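You operate a simulated robot arm through the tools that you are given. There is no shell and no other tool.

Carry out the task below with a simulated two-armed robot. There is one attempt and no reset: what you move stays moved.

## Task
Push steel bar B5 in to the 10 mm mark.
Fine: tip the yellow lever clear first; use the red slide, draw it back, open the clamp and tip the lever back.
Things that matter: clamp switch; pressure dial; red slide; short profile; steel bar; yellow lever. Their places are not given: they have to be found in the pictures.

The check looks at the end state, three seconds after you hand in, the way a careful person would. Anything else that was tipped, shoved, dropped, spilled or broken makes it a failure.

## Robot
Two 7-joint arms with fingered hands on one trunk that stands fixed in place. Base frame: the origin is at the foot of the trunk, x ahead of it, y to its left, z up; the work surface is at about z = 840. Units: mm, degrees, N and s.
The left shoulder is at [30, 119, 1069], the right one opposite. With the tool pointing down near the work surface each hand reaches from about 360 to 780 mm from the base axis, measured 20 degrees to its own side. Payload 3.8 kg a hand.
The tool frame of a hand sits at the grasp point between the pads (the TCP): z along the fingers, y along the line on which they close. The tips reach 25 mm beyond it. Largest opening 88 mm; the body of the gripper starts 29 mm behind the TCP. The gripper is a hand of 4 fingers: y runs from the thumb to the fingers, the wrist lies at [-13, -106, -174] in the tool frame, and closing takes about 1.5 s.
Orientation is that of the tool frame in the base frame, as a unit quaternion [x, y, z, w]. With the fingers straight down and the wrist toward the robot, the tool's x, y and z point along [0, 1, 0], [1, 0, 0] and [0, 0, -1] of the base frame.

## Interface
- The arms move only by the tool jog_arm. It takes "left_plan", "right_plan" or both (then of equal length, played together; a hand with none holds still); each is a list of rows, each a list of 6 numbers: the shift along the tool's x, y, z in units of 500 mm (1.0 is 500 mm), then the turn, a rotation vector about the tool's x, y, z in units of 90 degrees (1.0 is 90 degrees). In form: [[tx, ty, tz, ax, ay, az], ...]. A call has 1 to 20 rows; each row is the pose to reach, as a shift and turn from the pose commanded when the call began, along the tool's axes at that moment. "left_hand" and "right_hand" are, for a hand that has rows, the gripper command, from -1 (shut) to 1 (fully open), values between in proportion, set as the call begins (left out, the last holds). A call with a number of a shift or a turn outside -1 to 1 is refused whole. Each row takes 0.2 s and may step no farther than 50 mm and 8.6 degrees from the row before; otherwise, or with a gripper value out of range, the whole call is refused. Where a pose cannot be reached the arm comes as near as it can. A force on the tool above 70 N (or 10 N above the force at the start of the call, whichever is more), or a blocked arm, ends the call early, and 0.2 s more pass. Each finger travels about 153 mm/s and halts on what it meets, pressing with about 31 N; the grip force reading is that of the motor and also rises with nothing between the fingers. The clock runs only during rows and for 0.2 s after the last one: add rows that repeat a pose to give the fingers time. It gives the time, the measured TCP pose, the force on the tool (base axes), the opening and the grip force at its end, in the units of the frame above (readings bear some noise), with the torque about the TCP (base axes, N m) and any sound that the robot's microphone picked up, and new pictures: "pictures" is both (left out), scene, wrist or none (wrist: the cameras of the hands that moved).
- Cameras (640 x 400 px; columns grow to the right, rows downward): "scene" is now at [59.9, 0.2, 1619.7]; the picture's right is [0.02, -1.00, 0.00], its down [-0.71, -0.01, -0.70] and it looks along [0.70, 0.01, -0.71] (base axes); focal length 373 px, centre (320, 200). "left" rides on the left gripper at [-64, -83, -98] in its tool frame; the picture's right is [-0.62, -0.37, 0.69], its down [0.71, -0.63, 0.30] and it looks along [0.32, 0.68, 0.65] (tool axes); focal length 265 px, centre (320, 200). "right" rides on the right gripper at [64, -83, -98] in its tool frame; the picture's right is [-0.62, 0.37, -0.69], its down [-0.71, -0.63, 0.30] and it looks along [-0.32, 0.68, 0.65] (tool axes); focal length 265 px, centre (320, 200).
- lift_body(by): slides the trunk up (or, below 0, down) by that many mm; the arms and the scene camera ride with it, the base frame stays. It gives what a move gives, with no picture.
- curl_fingers(index, middle, ring, thumb_bend, thumb_turn, hand): sets how far each is bent, from 0 (flat) to 1 (curled in); at 0.3 the hand is open as for a grip, at 0.7 the pads meet at the TCP. One left out holds its place. A second passes; each finger stops where it meets its share of the squeeze, and holds until it gets a number again. A gripper value or a shape takes the hand back. It gives what a move gives, with no picture; readings hold the bend of each and the force on the fingers (four entries, about 0 where the hand has none), thumb and palm. thumb_turn goes from beside the hand (0) to across from the fingers (1), as for a grip.
- preshape(shape, hand): the hand has 4 fingers and takes this shape, open, in about a second: jaw (thumb against the fingers, like two jaws); tri (thumb and two fingers); tip (a fingertip pinch); poke (one finger out to press); point (the index stretched); flat (the hand flat); cup (the hand cupped); fist (a fist). The gripper value then closes the fingers along that shape, each until it touches; the sizes above hold for jaw. It gives what a move gives, with no picture.
- pan_tilt(pan, tilt): turns the head with the scene camera to pan (to the left, within 120 degrees either way) and tilt (down, from -29 to 69), counted from straight ahead of the robot. It gives what a move gives, and a new picture of the scene camera.
- measure_at(camera, pixels): there is no depth. For up to 12 entries [column, row, z] of the newest picture of that camera ("zoom" is the newest enlarged one), the place [x, y] in the base frame at which the ray of that pixel passes the height z, good to about 2 mm. No time passes.
- close_up(camera, box): a new picture of the part [left, top, right, bottom] of that camera's present view, enlarged. No time passes.
- job_done(): hands the job in; it is judged then, once.

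Unless the task says otherwise, let go and move clear before handing in.

The tools are called after ">>>" as a command line: name --argument value ..., lists and objects as JSON in quotes. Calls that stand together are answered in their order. jog_arm: Moves the arms, as the interface text tells. Its arguments: {"type":"object","properties":{"left_plan":{"type":"array"},"left_hand":{"type":"number"},"right_plan":{"type":"array"},"right_hand":{"type":"number"},"pictures":{"type":"string","enum":["both","scene","wrist","none"]}},"required":[]} The other tools are called the same way: lift_body (by) slides the trunk up or down; preshape (shape, hand) gives the hand a shape; curl_fingers (index, middle, ring, thumb_bend, thumb_turn, hand) moves the fingers one by one; pan_tilt (pan, tilt) turns the head that bears the scene camera; measure_at (camera, pixels) gives the place at which the rays of pixels pass given heights; close_up (camera, box) takes an enlarged picture of a part of a camera's view; job_done () hands the job in.

At the start:

```text
t: 0.0
left_eef_pos: [523.2, 255.1, 1225.2]
left_tool_rot: [0.707, 0.707, 0.0, 0.001]
left_force: [1.3, -0.7, 0.3]
left_torque: [0.0, 0.02, 0.01]
left_gripper_width: 87.8
left_finger_force: 0.0
left_shape: jaw
left_bend: [0.3, 0.3, 0.3, 0.3, 0.98]
left_finger forces: [0.0, 0.1, 0.0, 0.0, 0.0, 0.0]
right_eef_pos: [475.2, -181.3, 1228.1]
right_tool_rot: [0.707, 0.708, 0.0, 0.001]
right_force: [-0.4, -0.7, 0.8]
right_torque: [-0.02, -0.05, -0.01]
right_gripper_width: 87.4
right_finger_force: 0.1
right_shape: jaw
right_bend: [0.3, 0.3, 0.3, 0.3, 0.98]
right_finger forces: [0.1, 0.1, 0.1, 0.0, 0.1, 0.0]
trunk travel left (down, up): [-225.0, 365.0]
head pan, tilt: [0.9, 45.3]
```

scene: 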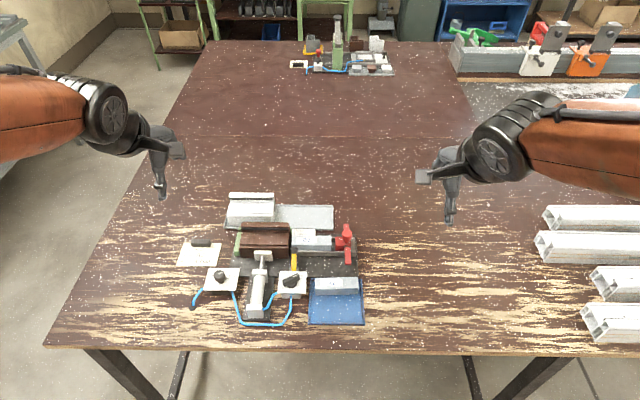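
right: 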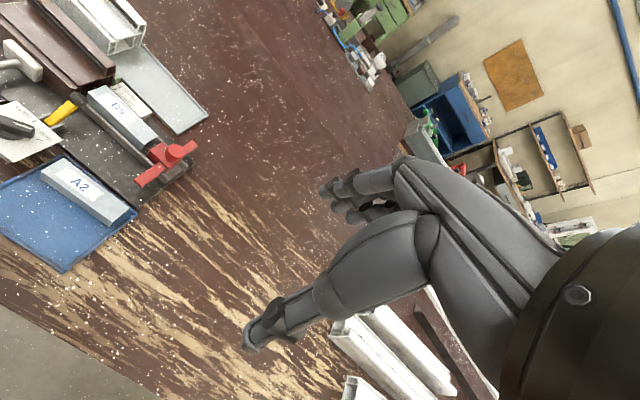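
left: 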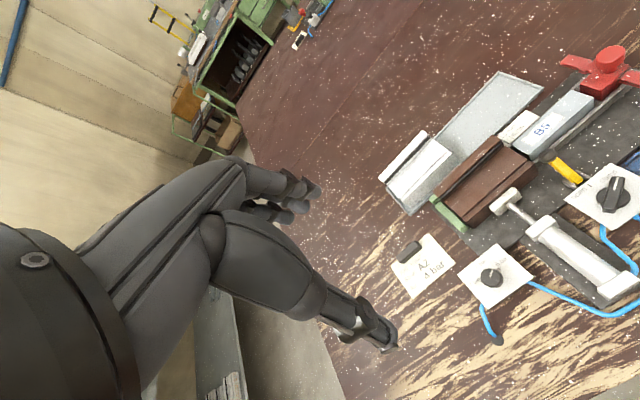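

The scene picture shows a fixture at about columns 180-365, rows 190-330: a brown block, bar with red slide, yellow lever, clamp cylinder and two knobs. I'll take close-ups of it from all cameras.

>>> close_up --camera "scene" --box '[170, 180, 380, 335]'

>>> close_up --camera "left" --box '[360, 30, 640, 350]'

>>> close_up --camera "right" --box '[0, 0, 240, 280]'

```text
2.58 times, centred on (275, 258) of scene
```

zoom: 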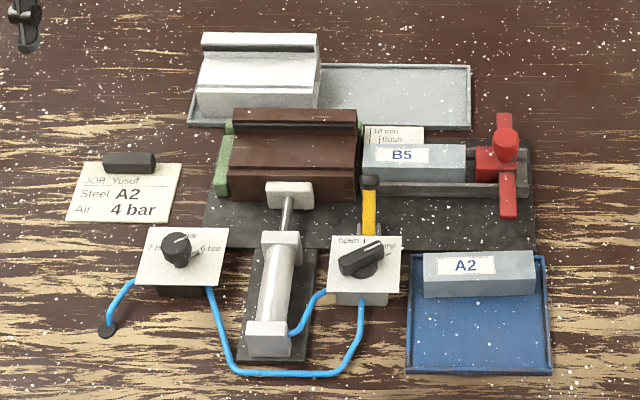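

```text
1.25 times, centred on (500, 190) of left
```

zoom: 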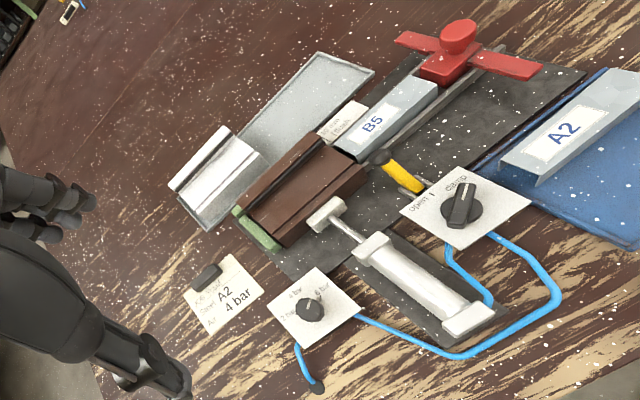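

```text
1.43 times, centred on (120, 140) of right
```

zoom: 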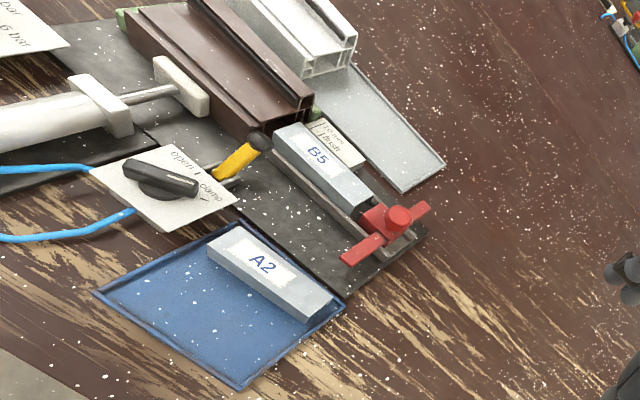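

The close-ups show B5 in the channel between the brown profile and the red slide, a scale label "10 mm / flush", the lever by the profile's mouth, and a job card. I'll zoom in further on the labels, switch and dial.

>>> close_up --camera "scene" --box '[280, 215, 350, 259]'

>>> close_up --camera "scene" --box '[265, 245, 335, 289]'

>>> close_up --camera "scene" --box '[190, 250, 260, 294]'

>>> close_up --camera "scene" --box '[170, 225, 240, 269]'

>>> close_up --camera "left" --box '[540, 150, 640, 240]'

>>> close_up --camera "left" --box '[440, 230, 560, 320]'

>>> close_up --camera "left" --box '[480, 90, 600, 200]'

>>> close_up --camera "right" --box '[50, 70, 200, 190]'

```text
9.09 times, centred on (315, 237) of scene
```

zoom: 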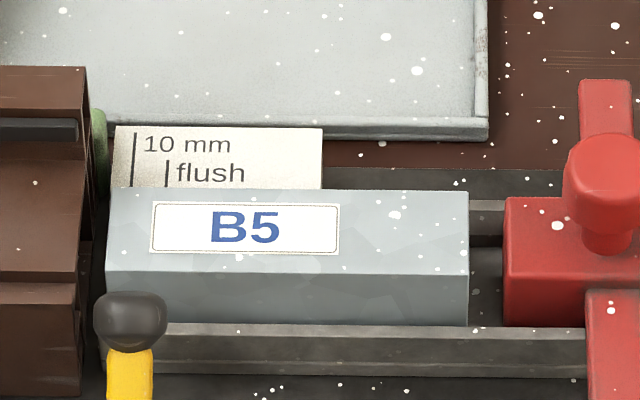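

```text
9.09 times, centred on (300, 267) of scene
```

zoom: 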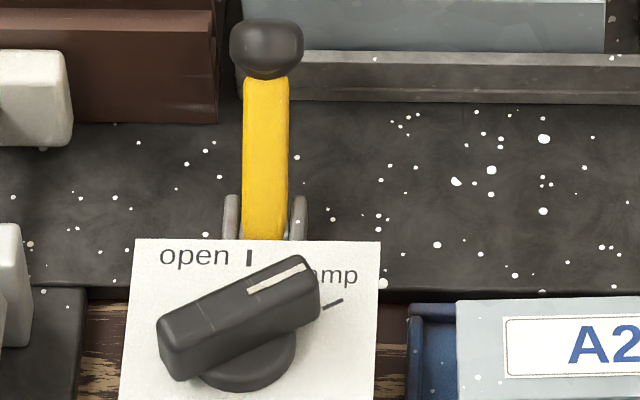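

```text
9.09 times, centred on (225, 272) of scene
```

zoom: 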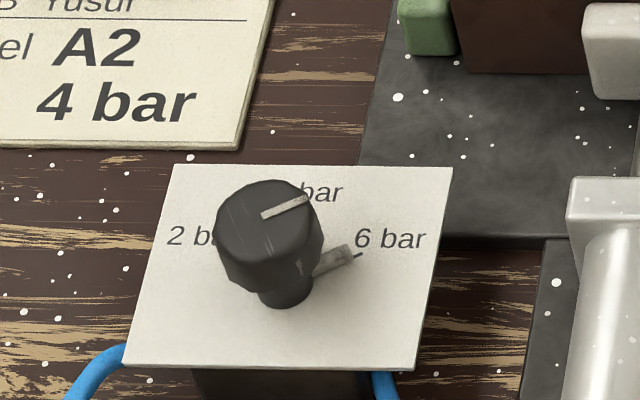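

```text
9.09 times, centred on (205, 247) of scene
```

zoom: 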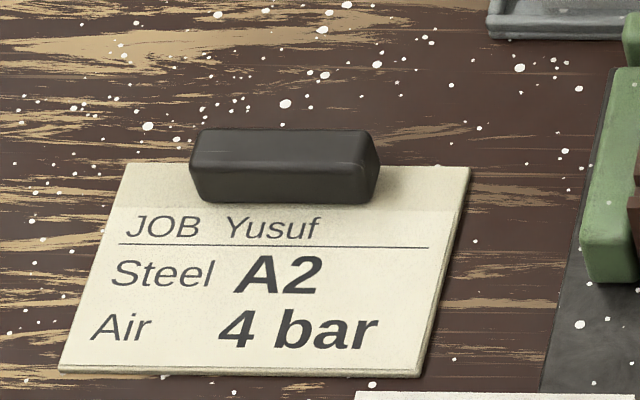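

```text
4.44 times, centred on (590, 195) of left
```

zoom: 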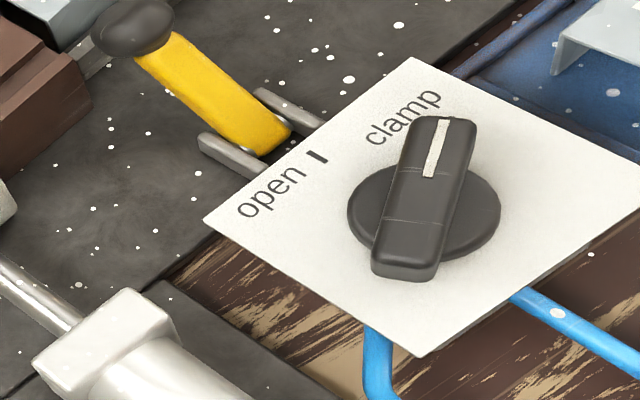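

```text
4.44 times, centred on (500, 275) of left
```

zoom: 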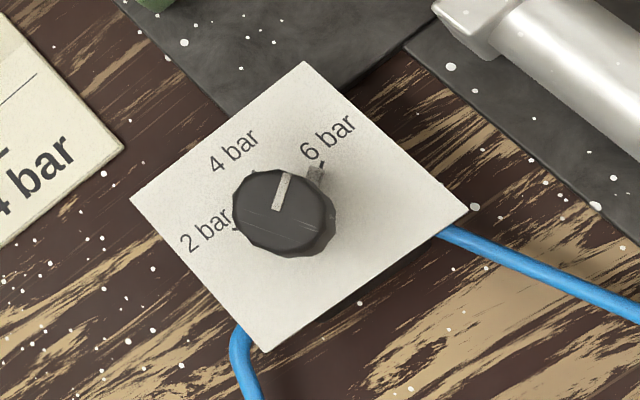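

```text
3.64 times, centred on (540, 145) of left
```

zoom: 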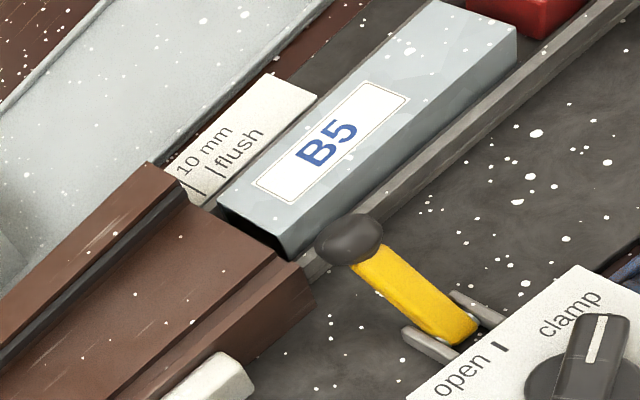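

```text
3.33 times, centred on (125, 130) of right
```

zoom: 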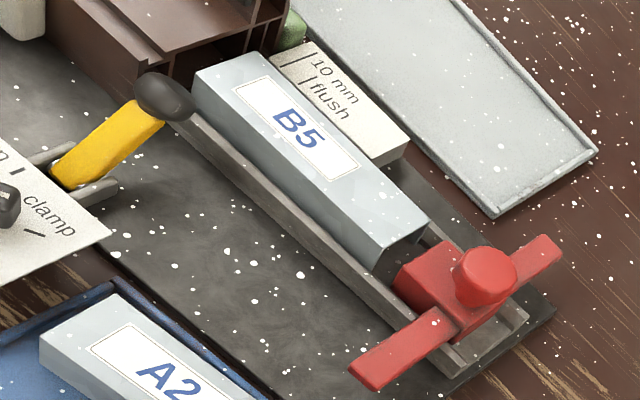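

The switch marker points at "clamp" and the dial at "6 bar"; the card names steel A2 / 4 bar for "JOB Yusuf", which isn't the bar I'm asked to push. I'll inspect the other items at the far end of the table and the rest of the surroundings for further notes.

>>> close_up --camera "scene" --box '[280, 10, 404, 84]'

>>> close_up --camera "scene" --box '[215, 180, 345, 260]'

>>> close_up --camera "right" --box '[0, 20, 110, 130]'

>>> close_up --camera "left" --box '[420, 130, 560, 260]'

```text
5.16 times, centred on (342, 47) of scene
```

zoom: 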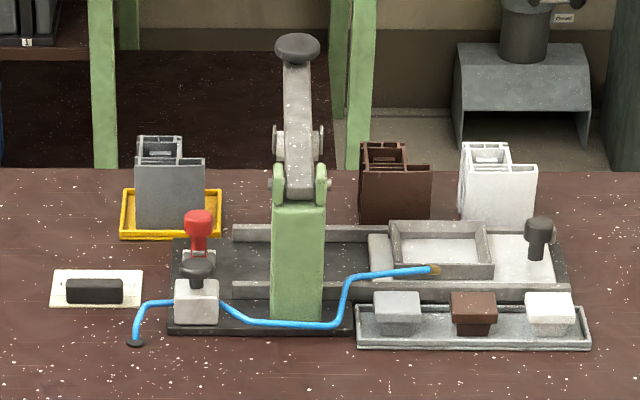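

```text
4.92 times, centred on (280, 220) of scene
```

zoom: 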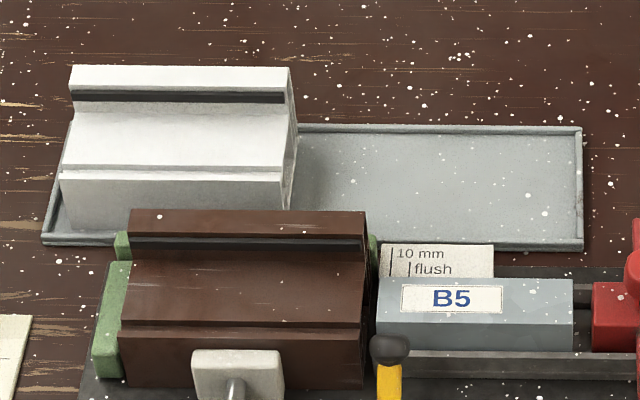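

```text
3.64 times, centred on (55, 75) of right
```

zoom: 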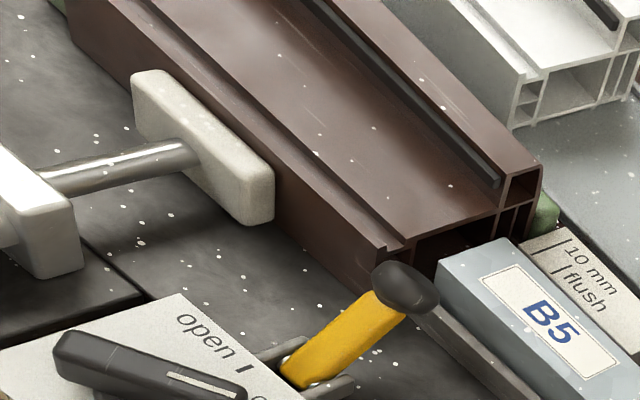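

```text
3.08 times, centred on (490, 195) of left
```

zoom: 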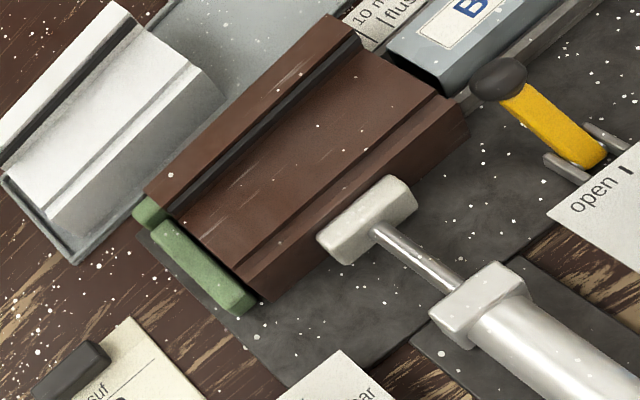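

The bar has a mark strip ("10 mm" line further in, "flush" line 10 mm before) and the lever's black knob hangs at the profile mouth. I'll measure key features from the scene and wrist cameras to triangulate their positions.

>>> measure_at --camera "scene" --pixels '[[294.4, 250.2, 880], [291.9, 235.9, 880], [331.3, 235.9, 880], [331.3, 244.9, 880], [345.8, 233.7, 880], [346.4, 224.3, 880], [347.9, 263.8, 880], [291, 280.2, 880], [218.9, 273.7, 880], [294.4, 235.3, 880], [294, 270.9, 880], [292, 287, 880]]'

>>> measure_at --camera "left" --pixels '[[548.2, 156, 880], [494, 276, 880], [612, 189, 880], [609, 60, 880]]'

>>> measure_at --camera "right" --pixels '[[78.5, 99, 880], [174.5, 153, 880], [196, 142, 880], [140, 186, 880], [156, 133, 880], [141, 142, 880]]'

```text
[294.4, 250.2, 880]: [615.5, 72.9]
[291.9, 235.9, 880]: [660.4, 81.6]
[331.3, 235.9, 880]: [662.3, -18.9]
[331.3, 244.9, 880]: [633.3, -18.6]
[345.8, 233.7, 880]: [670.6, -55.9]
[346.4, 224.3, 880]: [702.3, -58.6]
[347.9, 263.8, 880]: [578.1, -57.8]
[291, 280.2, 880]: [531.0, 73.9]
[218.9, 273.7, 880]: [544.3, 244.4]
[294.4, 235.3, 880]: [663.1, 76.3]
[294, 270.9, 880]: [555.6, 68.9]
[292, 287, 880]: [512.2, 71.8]
```

```text
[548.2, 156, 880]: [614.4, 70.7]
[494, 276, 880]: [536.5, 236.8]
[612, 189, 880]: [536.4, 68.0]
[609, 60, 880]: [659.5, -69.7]
```

```text
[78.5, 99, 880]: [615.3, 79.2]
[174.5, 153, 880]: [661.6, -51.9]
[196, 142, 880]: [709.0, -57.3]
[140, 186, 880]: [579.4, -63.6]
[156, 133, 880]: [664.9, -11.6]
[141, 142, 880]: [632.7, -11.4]
```

Triangulated: lever knob ≈ (608, 74, 891), its hinge ≈ (577, 72, 855), slide knob ≈ (643, -56, 910), switch ≈ (525, 72). The dial isn't part of the requested work, so I'll leave it. Next I shape both hands to one stretched finger and look at where the fingertip sits.

>>> preshape --shape "point" --hand "left"

>>> preshape --shape "poke" --hand "right"

>>> close_up --camera "scene" --box '[60, 60, 220, 220]'

>>> close_up --camera "scene" --box '[400, 80, 560, 240]'

>>> close_up --camera "left" --box '[0, 0, 640, 400]'

>>> close_up --camera "right" --box '[0, 0, 640, 400]'

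```text
t: 0.9
left_eef_pos: [523.1, 256.8, 1224.9]
left_tool_rot: [0.707, 0.707, 0.0, -0.001]
left_force: [0.5, 0.7, 0.2]
left_torque: [0.02, 0.03, 0.01]
left_gripper_width: 80.8
left_finger_force: 0.2
left_shape: point
left_bend: [0.2, 1.0, 1.0, 0.98, 0.88]
left_finger forces: [0.0, 0.0, 0.1, 0.0, 0.0, 0.0]
right_eef_pos: [476.5, -183.0, 1228.0]
right_tool_rot: [0.707, 0.708, -0.001, -0.001]
right_force: [-0.6, 0.6, 0.5]
right_torque: [-0.04, -0.02, 0.0]
right_gripper_width: 87.6
right_finger_force: 0.1
right_shape: jaw
right_bend: [0.3, 0.3, 0.3, 0.3, 0.98]
right_finger forces: [0.0, 0.0, 0.1, 0.0, 0.0, 0.0]
trunk travel left (down, up): [-225.0, 365.0]
head pan, tilt: [0.9, 45.3]
```

```text
t: 1.8
left_eef_pos: [523.8, 256.3, 1225.5]
left_tool_rot: [0.707, 0.707, 0.0, 0.0]
left_force: [-0.3, 0.2, 0.5]
left_torque: [0.02, -0.01, 0.0]
left_gripper_width: 80.7
left_finger_force: 0.2
left_shape: point
left_bend: [0.2, 1.0, 1.0, 0.98, 0.88]
left_finger forces: [0.0, 0.0, 0.0, 0.0, 0.0, 0.0]
right_eef_pos: [475.0, -181.9, 1228.0]
right_tool_rot: [0.707, 0.708, -0.001, 0.001]
right_force: [-0.4, 0.8, 0.0]
right_torque: [-0.03, -0.01, 0.0]
right_gripper_width: 0.0
right_finger_force: 0.0
right_shape: poke
right_bend: [0.7, 0.7, 0.99, 1.0, 1.0]
right_finger forces: [0.0, 0.0, 0.0, 0.0, 0.1, 0.0]
trunk travel left (down, up): [-225.0, 365.0]
head pan, tilt: [0.9, 45.3]
```

```text
2.50 times, centred on (140, 140) of scene
```

zoom: 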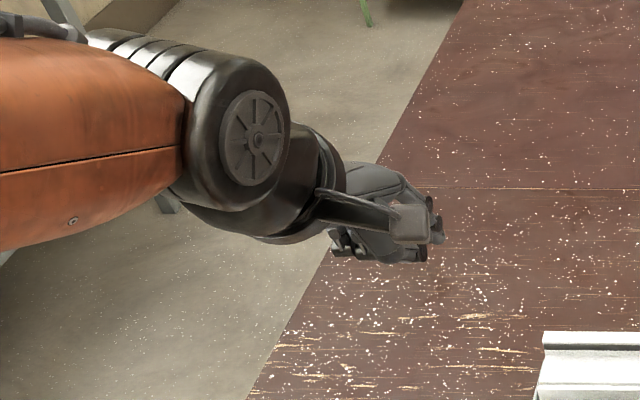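

```text
2.50 times, centred on (480, 160) of scene
```

zoom: 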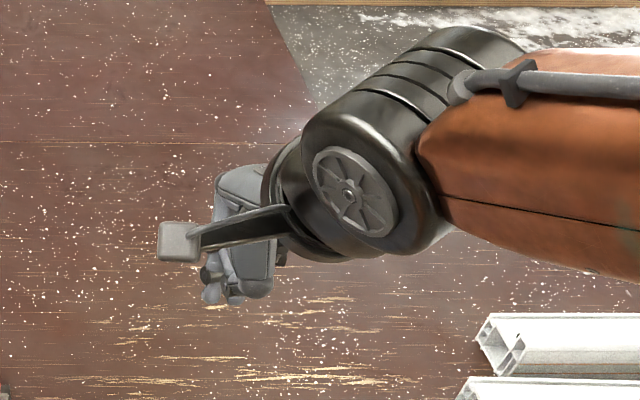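

```text
1.00 times, centred on (320, 200) of left (not enlarged: the box is as wide or as high as the picture)
```

zoom: 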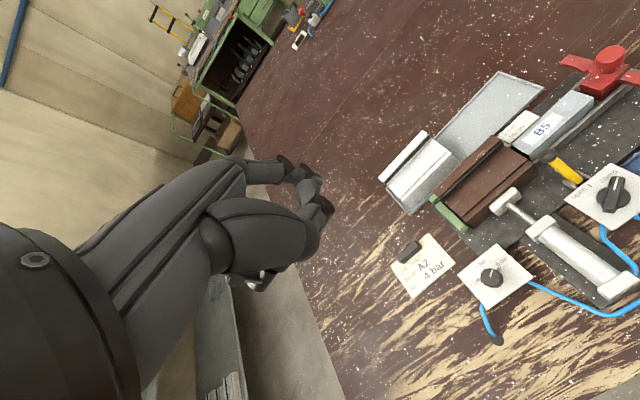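

```text
1.00 times, centred on (320, 200) of right (not enlarged: the box is as wide or as high as the picture)
```

zoom: 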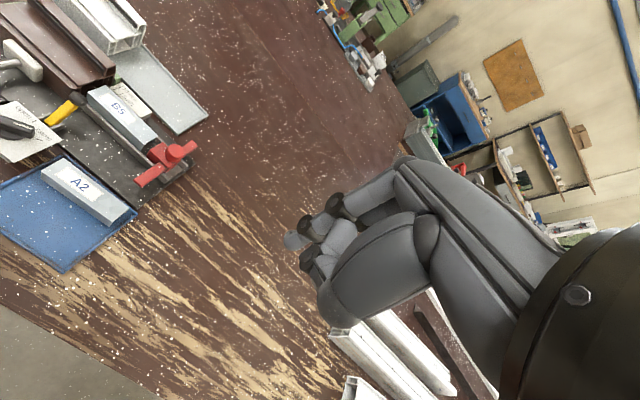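

In "poke" the right fingertip shows at about (292, 241), which matches the projection of a point 25 mm beyond the TCP, so poke gives a well-known tip. I'll set the left hand to poke too and zoom on both.

>>> preshape --shape "poke" --hand "left"

>>> close_up --camera "right" --box '[240, 150, 420, 350]'

>>> close_up --camera "left" --box '[220, 130, 420, 330]'

```text
t: 2.7
left_eef_pos: [522.5, 255.6, 1226.3]
left_tool_rot: [0.707, 0.707, 0.0, 0.0]
left_force: [0.3, 0.3, -0.2]
left_torque: [0.03, -0.02, 0.0]
left_gripper_width: 0.0
left_finger_force: 0.0
left_shape: poke
left_bend: [0.7, 0.7, 0.99, 1.0, 1.0]
left_finger forces: [0.0, 0.0, 0.0, 0.1, 0.0, 0.0]
right_eef_pos: [474.9, -181.3, 1227.7]
right_tool_rot: [0.707, 0.707, 0.0, 0.0]
right_force: [-0.3, 0.7, 0.1]
right_torque: [-0.02, 0.03, 0.01]
right_gripper_width: 0.0
right_finger_force: 0.0
right_shape: poke
right_bend: [0.7, 0.7, 0.99, 1.0, 1.0]
right_finger forces: [0.1, 0.0, 0.0, 0.1, 0.0, 0.1]
trunk travel left (down, up): [-225.0, 365.0]
head pan, tilt: [0.9, 45.3]
```

```text
2.00 times, centred on (330, 250) of right
```

zoom: 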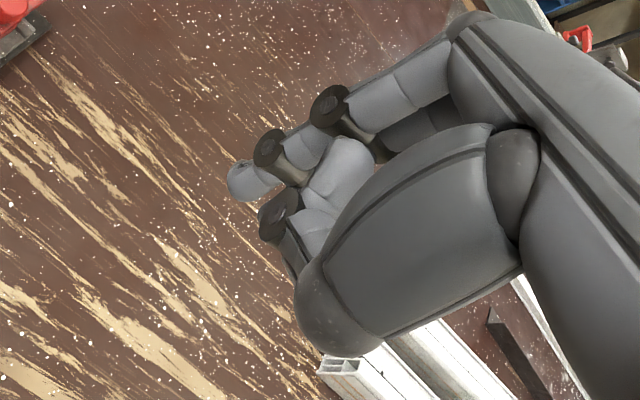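

```text
2.00 times, centred on (320, 230) of left
```

zoom: 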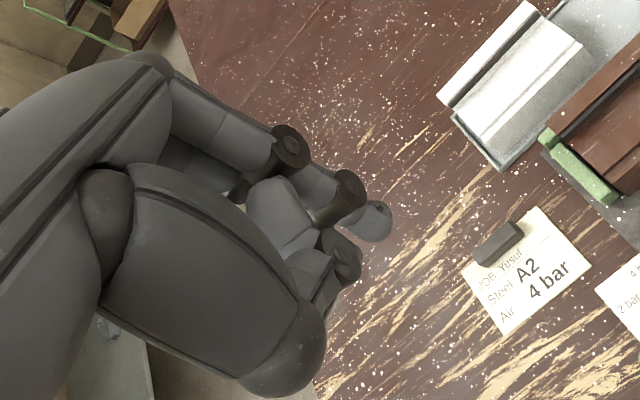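

The poke tip is clear in both views. I'll bring the left hand above the lever knob, slightly to its far side, with the tip well above everything (TCP z ≈ 960).

>>> jog_arm --left_plan '[[-0.0371, 0.0204, 0.0532, 0, 0, 0], [-0.0742, 0.0408, 0.1064, 0, 0, 0], [-0.1113, 0.0612, 0.1596, 0, 0, 0], [-0.1484, 0.0816, 0.2128, 0, 0, 0], [-0.1855, 0.102, 0.266, 0, 0, 0], [-0.2226, 0.1224, 0.3192, 0, 0, 0], [-0.2597, 0.1428, 0.3724, 0, 0, 0], [-0.2968, 0.1632, 0.4256, 0, 0, 0], [-0.3339, 0.1836, 0.4788, 0, 0, 0], [-0.371, 0.204, 0.532, 0, 0, 0], [-0.371, 0.204, 0.532, 0, 0, 0]]' --pictures "both"

```text
t: 5.1
left_eef_pos: [626.9, 73.2, 961.4]
left_tool_rot: [0.708, 0.706, -0.001, 0.0]
left_force: [0.3, 0.0, -0.5]
left_torque: [0.02, 0.02, 0.02]
left_gripper_width: 0.0
left_finger_force: 0.1
left_shape: poke
left_bend: [0.7, 0.7, 0.99, 1.0, 1.0]
left_finger forces: [0.0, 0.1, 0.1, 0.0, 0.0, 0.0]
right_eef_pos: [476.4, -181.1, 1228.0]
right_tool_rot: [0.706, 0.708, 0.001, 0.0]
right_force: [-0.4, -0.4, 0.4]
right_torque: [0.02, -0.03, -0.03]
right_gripper_width: 0.0
right_finger_force: 0.0
right_shape: poke
right_bend: [0.7, 0.7, 0.99, 1.0, 1.0]
right_finger forces: [0.1, 0.1, 0.0, 0.1, 0.0, 0.0]
trunk travel left (down, up): [-225.0, 365.0]
head pan, tilt: [0.9, 45.3]
```

scene: 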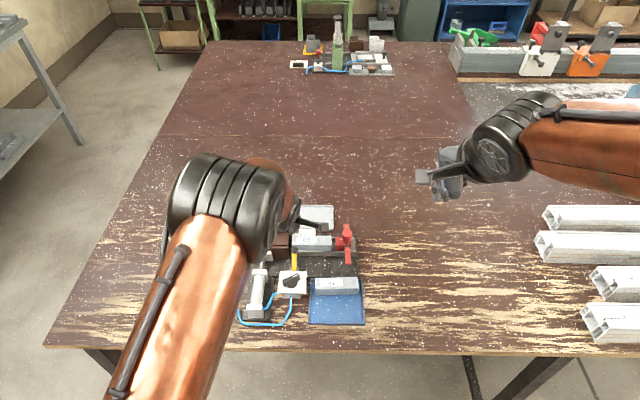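
left: 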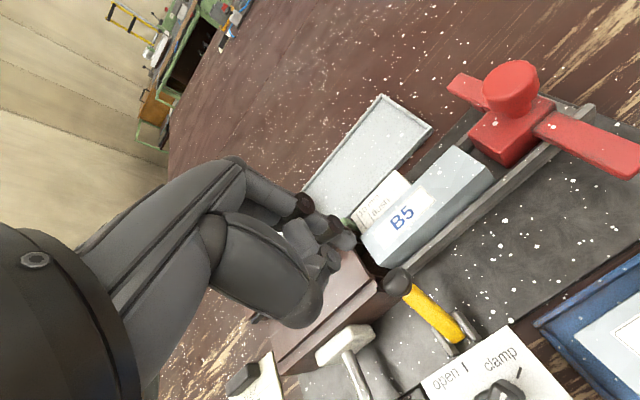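

The left wrist camera now sees the lever knob at (398, 281), bar, slide and the fingertip at (345, 240). I'll take close-ups from both wrist cameras to refine positions.

>>> close_up --camera "left" --box '[300, 170, 480, 370]'

>>> close_up --camera "right" --box '[0, 0, 210, 240]'

>>> close_up --camera "scene" --box '[260, 190, 370, 270]'

>>> measure_at --camera "left" --pixels '[[398, 281, 890], [345, 240, 890], [363, 236, 880], [380, 268, 880], [490, 182, 880], [455, 148, 880], [511, 75, 910], [462, 330, 855], [440, 270, 860]]'

```text
2.00 times, centred on (390, 270) of left
```

zoom: 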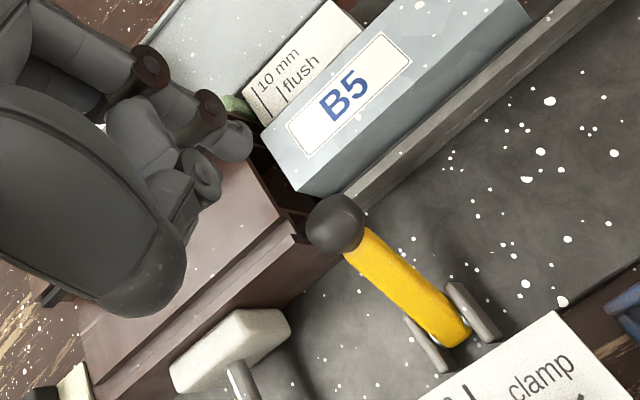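

```text
1.67 times, centred on (105, 120) of right
```

zoom: 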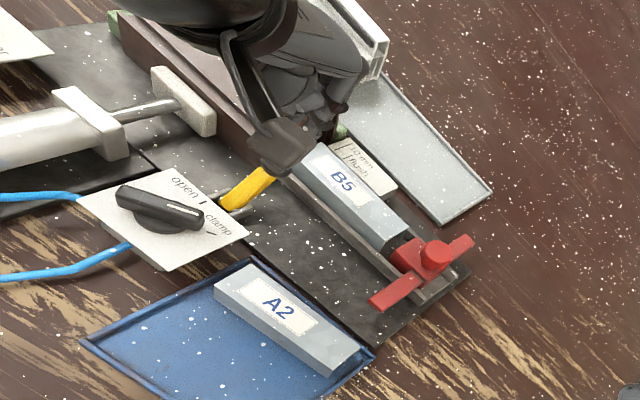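

```text
5.00 times, centred on (315, 230) of scene
```

zoom: 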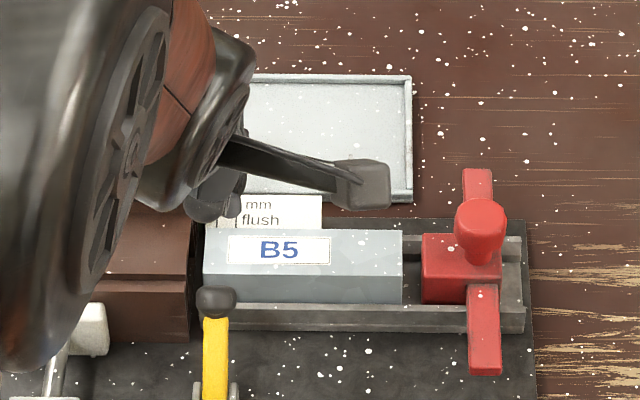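

```text
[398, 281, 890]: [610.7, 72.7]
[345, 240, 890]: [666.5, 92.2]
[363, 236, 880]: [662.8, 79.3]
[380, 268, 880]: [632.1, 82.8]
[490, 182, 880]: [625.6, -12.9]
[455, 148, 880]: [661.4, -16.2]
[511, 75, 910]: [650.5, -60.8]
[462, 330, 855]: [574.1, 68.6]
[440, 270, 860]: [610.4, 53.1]
```

The knob comes out near (612, 75, 884), radius ≈ 9.5, close to the near rail and the bar's near edge. I need the bar's top height and gap precisely, so I zoom harder on both views.

>>> close_up --camera "left" --box '[350, 215, 430, 305]'

>>> close_up --camera "left" --box '[430, 40, 640, 200]'

>>> close_up --camera "scene" --box '[285, 225, 361, 275]'

>>> close_up --camera "right" --box '[80, 70, 200, 190]'

```text
4.44 times, centred on (390, 260) of left
```

zoom: 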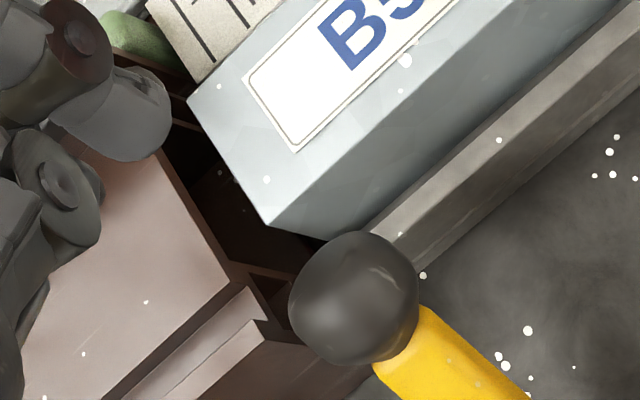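

```text
2.50 times, centred on (535, 120) of left
```

zoom: 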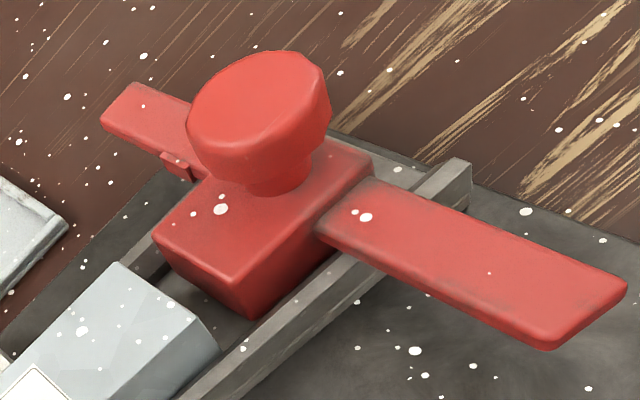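

```text
8.00 times, centred on (323, 250) of scene
```

zoom: 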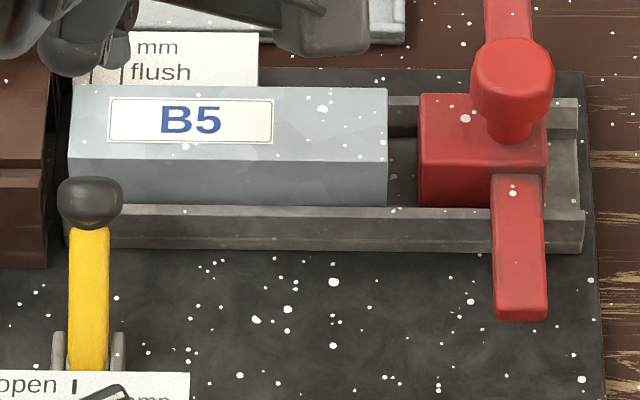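

```text
3.33 times, centred on (140, 130) of right
```

zoom: 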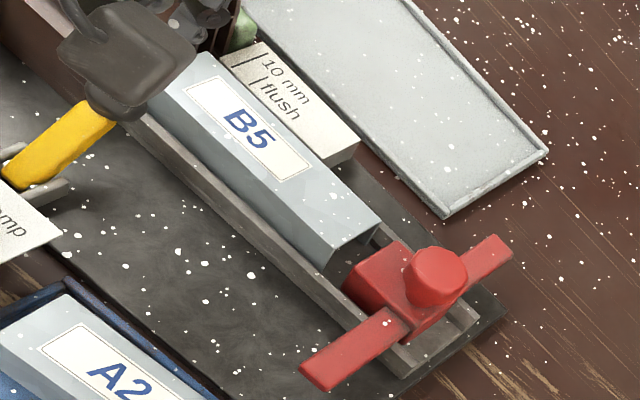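

The slide's far wing carries a small red pointer tab (left zoom (178,165)), evidently the index that reads against the 10 mm/flush lines. I'll measure bar corners, rails, profile and lever again with the better pixels.

>>> measure_at --camera "left" --pixels '[[378.7, 265, 880], [360.5, 237, 880], [485, 167.2, 880], [453, 146, 880], [399.6, 281.6, 880], [413, 278, 860], [478, 106, 890], [456, 67, 890], [623, 173, 890], [372, 280, 880], [512, 70, 910], [474.8, 113.2, 880]]'

>>> measure_at --camera "scene" --pixels '[[291.5, 245, 880], [291.8, 236, 880], [331.4, 245.1, 880], [331.4, 236.1, 880], [294.1, 250.2, 880], [299, 251, 860], [336, 236.6, 890], [347, 225, 890], [348, 264.5, 890], [289, 248, 880], [347.2, 232, 910], [335.5, 246, 880]]'

>>> measure_at --camera "right" --pixels '[[158, 137.5, 880], [141, 150, 880], [174.5, 152, 910], [195, 142, 890], [139, 185, 890]]'

```text
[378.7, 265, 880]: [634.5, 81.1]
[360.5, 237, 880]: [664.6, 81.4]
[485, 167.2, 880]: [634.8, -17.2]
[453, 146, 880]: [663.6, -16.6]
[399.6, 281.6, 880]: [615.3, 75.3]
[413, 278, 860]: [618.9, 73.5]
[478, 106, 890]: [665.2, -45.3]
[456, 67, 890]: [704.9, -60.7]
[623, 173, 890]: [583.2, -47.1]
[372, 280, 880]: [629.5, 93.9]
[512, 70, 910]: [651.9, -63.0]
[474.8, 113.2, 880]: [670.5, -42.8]
```

```text
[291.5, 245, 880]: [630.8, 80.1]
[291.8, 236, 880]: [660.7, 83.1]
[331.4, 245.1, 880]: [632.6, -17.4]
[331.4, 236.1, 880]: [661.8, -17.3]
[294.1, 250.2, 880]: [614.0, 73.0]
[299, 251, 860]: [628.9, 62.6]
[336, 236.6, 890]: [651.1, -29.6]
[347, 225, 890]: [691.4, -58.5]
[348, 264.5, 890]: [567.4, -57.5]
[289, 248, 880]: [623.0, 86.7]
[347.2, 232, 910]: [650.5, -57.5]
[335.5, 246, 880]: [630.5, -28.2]
```

```text
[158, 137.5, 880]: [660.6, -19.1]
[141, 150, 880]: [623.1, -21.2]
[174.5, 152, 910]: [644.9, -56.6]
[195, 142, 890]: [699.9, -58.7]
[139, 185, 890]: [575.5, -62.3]
```

The bar top is about 877 and the knob's centre about 7 mm higher, so a tip held just above the bar can hook the knob. I'll check the fingertip's true offset from the TCP.

>>> measure_at --camera "left" --pixels '[[346, 241, 941], [352, 243, 936], [348, 242, 941]]'

>>> close_up --camera "scene" --box '[275, 215, 315, 245]'

>>> close_up --camera "left" --box '[310, 200, 390, 270]'

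```text
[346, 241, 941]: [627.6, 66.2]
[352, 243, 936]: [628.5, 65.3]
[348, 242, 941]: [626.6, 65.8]
```

```text
13.33 times, centred on (295, 230) of scene
```

zoom: 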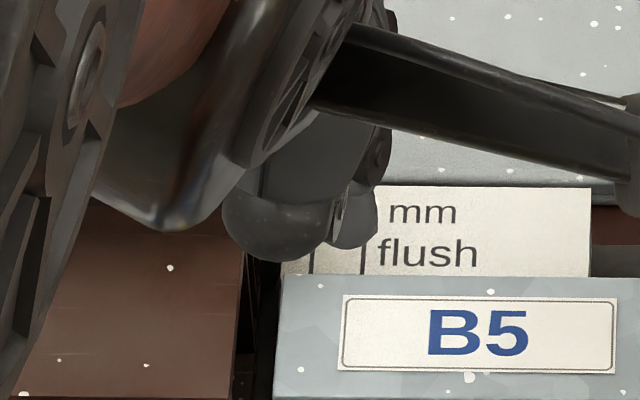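

```text
5.71 times, centred on (350, 235) of left
```

zoom: 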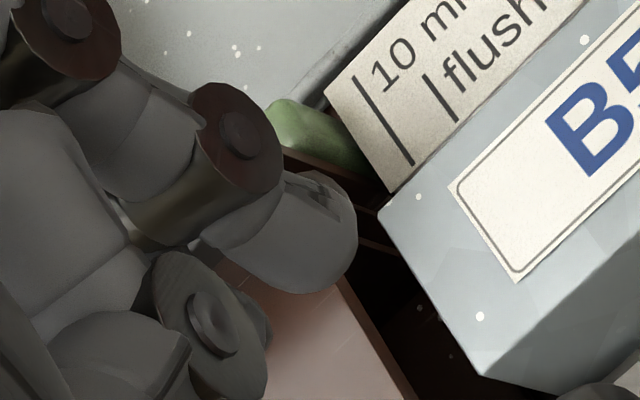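

>>> measure_at --camera "scene" --pixels '[[297.6, 231.5, 941], [297.6, 233.6, 936], [291.6, 231.5, 941], [291.6, 234, 936], [291.6, 234, 950]]'

>>> measure_at --camera "left" --pixels '[[348, 241, 941], [356, 241, 936], [348, 241, 945], [330, 262, 950]]'

>>> close_up --camera "right" --box '[70, 0, 150, 110]'

```text
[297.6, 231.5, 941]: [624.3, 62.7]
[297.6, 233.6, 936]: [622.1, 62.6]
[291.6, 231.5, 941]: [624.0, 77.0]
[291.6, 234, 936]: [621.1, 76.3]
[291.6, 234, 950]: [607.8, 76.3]
```

```text
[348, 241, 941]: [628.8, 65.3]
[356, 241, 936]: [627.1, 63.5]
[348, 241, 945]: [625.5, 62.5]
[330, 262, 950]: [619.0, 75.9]
```

```text
3.64 times, centred on (110, 55) of right
```

zoom: 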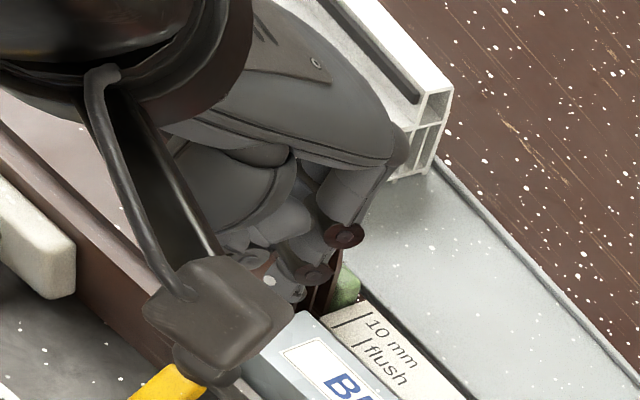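

The index tip is at about (625, 64, 936), i.e. ≈9.5 mm to the right of the TCP, with another finger and the thumb bunched next to it. I'll leave only the index down, curl the middle and ring away and swing the thumb open so the lever knob fits in front of the index.

>>> curl_fingers --hand "left" --index 0.7 --middle 1.0 --ring 1.0 --thumb_bend 0.2 --thumb_turn 1.0

>>> close_up --camera "left" --box '[200, 130, 440, 350]'

>>> close_up --camera "scene" --box '[260, 195, 330, 255]'

>>> close_up --camera "right" --box '[50, 0, 170, 120]'

```text
t: 6.1
left_eef_pos: [627.1, 73.3, 961.6]
left_tool_rot: [0.707, 0.707, 0.0, 0.0]
left_force: [-0.1, -0.1, 0.5]
left_torque: [-0.01, -0.02, 0.01]
left_gripper_width: 48.4
left_finger_force: 0.0
left_shape: fingers
left_bend: [0.7, 1.0, 1.0, 0.2, 0.97]
left_finger forces: [0.1, 0.0, 0.0, 0.0, 0.0, 0.0]
right_eef_pos: [476.3, -181.1, 1227.8]
right_tool_rot: [0.706, 0.708, 0.0, 0.0]
right_force: [-0.1, -0.4, 0.0]
right_torque: [0.02, -0.02, 0.02]
right_gripper_width: 0.0
right_finger_force: 0.1
right_shape: poke
right_bend: [0.7, 0.7, 0.99, 1.0, 1.0]
right_finger forces: [0.0, 0.0, 0.0, 0.0, 0.0, 0.0]
trunk travel left (down, up): [-225.0, 365.0]
head pan, tilt: [0.9, 45.3]
```

```text
1.82 times, centred on (320, 240) of left
```

zoom: 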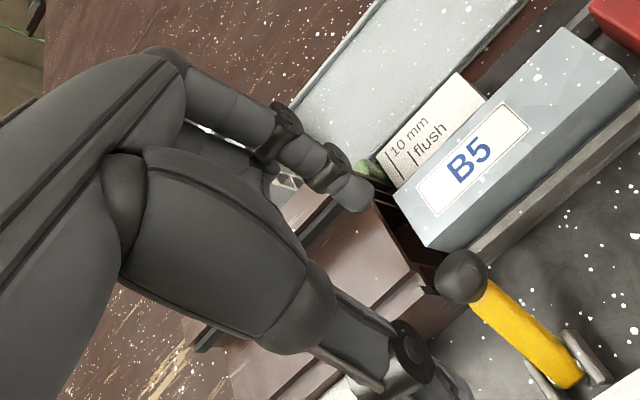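

```text
6.67 times, centred on (295, 225) of scene
```

zoom: 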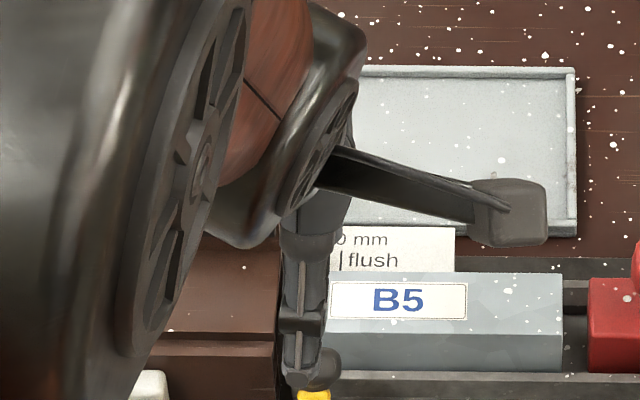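

```text
3.33 times, centred on (110, 60) of right
```

zoom: 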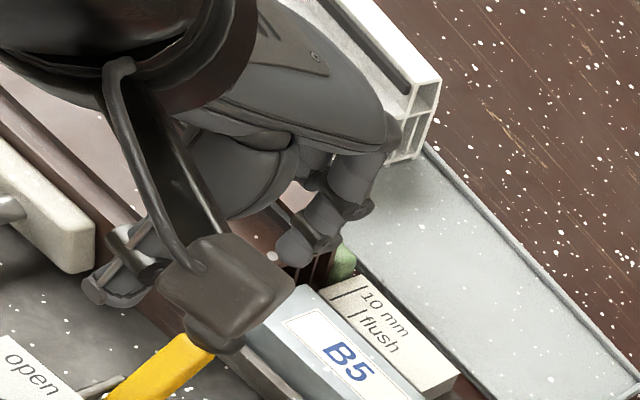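

>>> close_up --camera "left" --box '[310, 200, 390, 270]'

>>> measure_at --camera "left" --pixels '[[341, 237, 941], [347, 241, 936], [341, 237, 945], [336.5, 236, 941]]'

```text
5.71 times, centred on (350, 235) of left
```

zoom: 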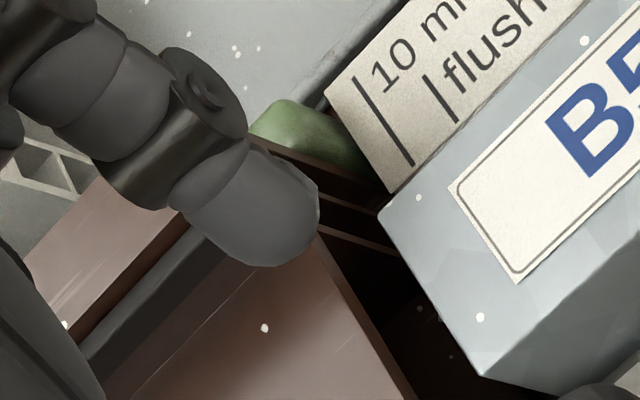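

```text
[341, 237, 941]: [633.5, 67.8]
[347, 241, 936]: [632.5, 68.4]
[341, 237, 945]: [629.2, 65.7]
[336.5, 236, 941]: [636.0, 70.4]
```

>>> measure_at --camera "scene" --pixels '[[293.8, 251.5, 940], [293.8, 251.5, 920]]'

>>> close_up --camera "left" --box '[320, 240, 480, 400]'

>>> measure_at --camera "left" --pixels '[[396, 346, 940], [396, 346, 920]]'

```text
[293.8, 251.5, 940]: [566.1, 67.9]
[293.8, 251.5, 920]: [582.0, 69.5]
```

```text
2.50 times, centred on (400, 320) of left
```

zoom: 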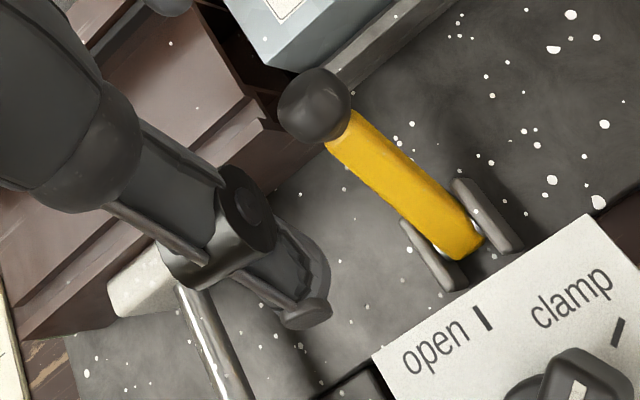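

```text
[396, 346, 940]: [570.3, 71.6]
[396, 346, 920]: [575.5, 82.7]
```

The thumb tip is at about (570, 69, 935), level with the index tip; pulling the lever toward the robot would bring the thumb close to the clamp switch. I'll swing the thumb aside and look again.

>>> curl_fingers --hand "left" --thumb_turn 0.0 --thumb_bend 0.3

>>> close_up --camera "left" --box '[200, 130, 440, 350]'

>>> close_up --camera "scene" --box '[260, 195, 340, 255]'

>>> close_up --camera "right" --box '[50, 0, 170, 120]'

```text
t: 7.1
left_eef_pos: [627.3, 73.4, 961.3]
left_tool_rot: [0.707, 0.707, 0.0, 0.0]
left_force: [-0.5, 0.2, 0.3]
left_torque: [-0.01, 0.01, -0.01]
left_gripper_width: 100.3
left_finger_force: 0.1
left_shape: fingers
left_bend: [0.7, 1.0, 1.0, 0.3, 0.0]
left_finger forces: [0.0, 0.0, 0.0, 0.0, 0.1, 0.1]
right_eef_pos: [476.9, -180.9, 1227.2]
right_tool_rot: [0.707, 0.707, -0.001, 0.0]
right_force: [0.2, 0.4, 0.2]
right_torque: [-0.02, 0.01, -0.01]
right_gripper_width: 0.0
right_finger_force: 0.0
right_shape: poke
right_bend: [0.7, 0.7, 0.99, 1.0, 1.0]
right_finger forces: [0.0, 0.0, 0.1, 0.1, 0.0, 0.0]
trunk travel left (down, up): [-225.0, 365.0]
head pan, tilt: [0.9, 45.3]
```

```text
1.82 times, centred on (320, 240) of left
```

zoom: 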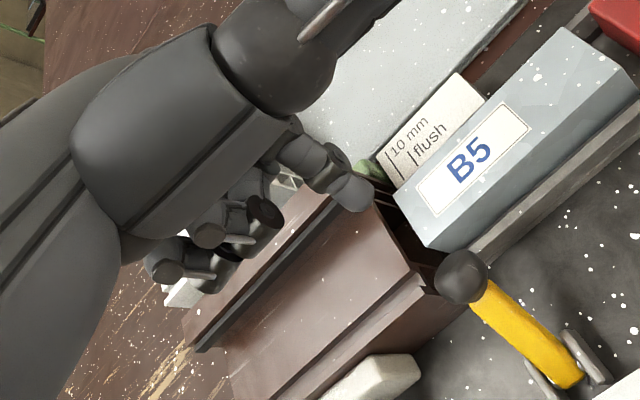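

```text
6.67 times, centred on (300, 225) of scene
```

zoom: 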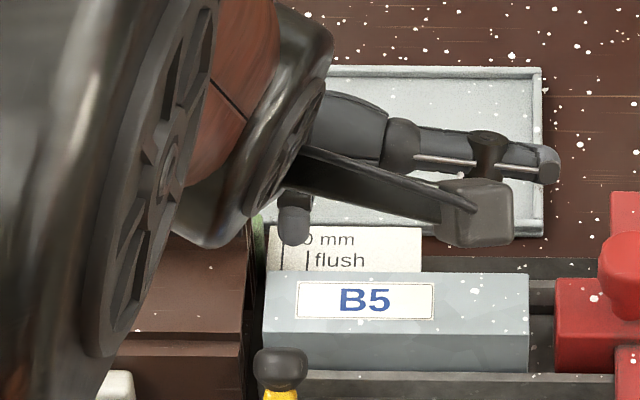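

```text
3.33 times, centred on (110, 60) of right
```

zoom: 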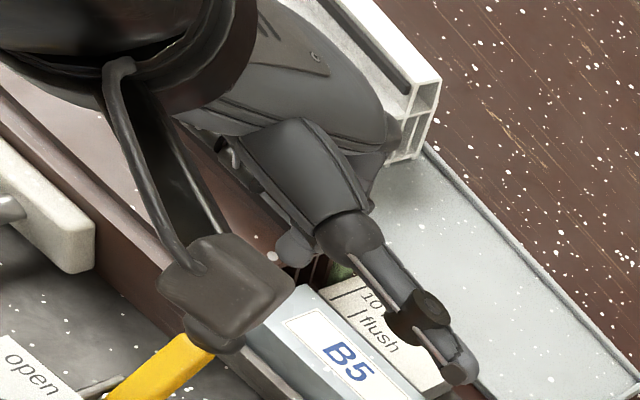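

>>> measure_at --camera "scene" --pixels '[[334, 219.8, 960], [289.1, 222.4, 900], [289.1, 247.4, 880], [296, 230, 941], [289.5, 229.5, 900]]'

>>> measure_at --camera "right" --pixels '[[152, 111, 960], [115.4, 64, 900], [74.2, 88.7, 880], [101, 53, 941]]'

>>> close_up --camera "right" --box '[30, 0, 130, 80]'

>>> close_up --camera "left" --box '[220, 170, 380, 330]'

```text
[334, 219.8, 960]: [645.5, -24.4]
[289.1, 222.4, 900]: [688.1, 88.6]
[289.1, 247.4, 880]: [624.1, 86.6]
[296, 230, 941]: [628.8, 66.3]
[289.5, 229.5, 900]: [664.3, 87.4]
```

```text
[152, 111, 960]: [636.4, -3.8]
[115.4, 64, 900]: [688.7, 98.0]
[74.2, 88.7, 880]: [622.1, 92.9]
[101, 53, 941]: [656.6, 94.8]
```

```text
5.00 times, centred on (80, 40) of right
```

zoom: 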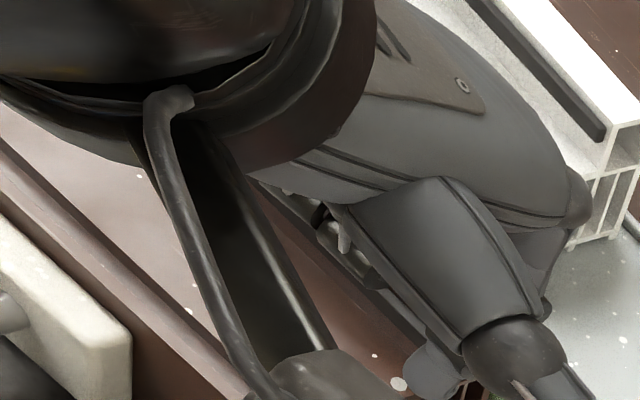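

```text
2.50 times, centred on (300, 250) of left
```

zoom: 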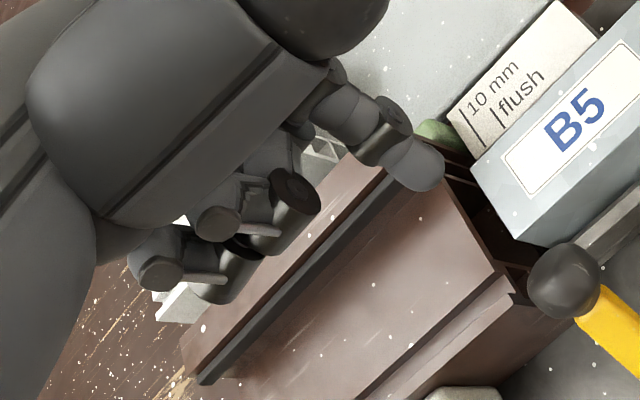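

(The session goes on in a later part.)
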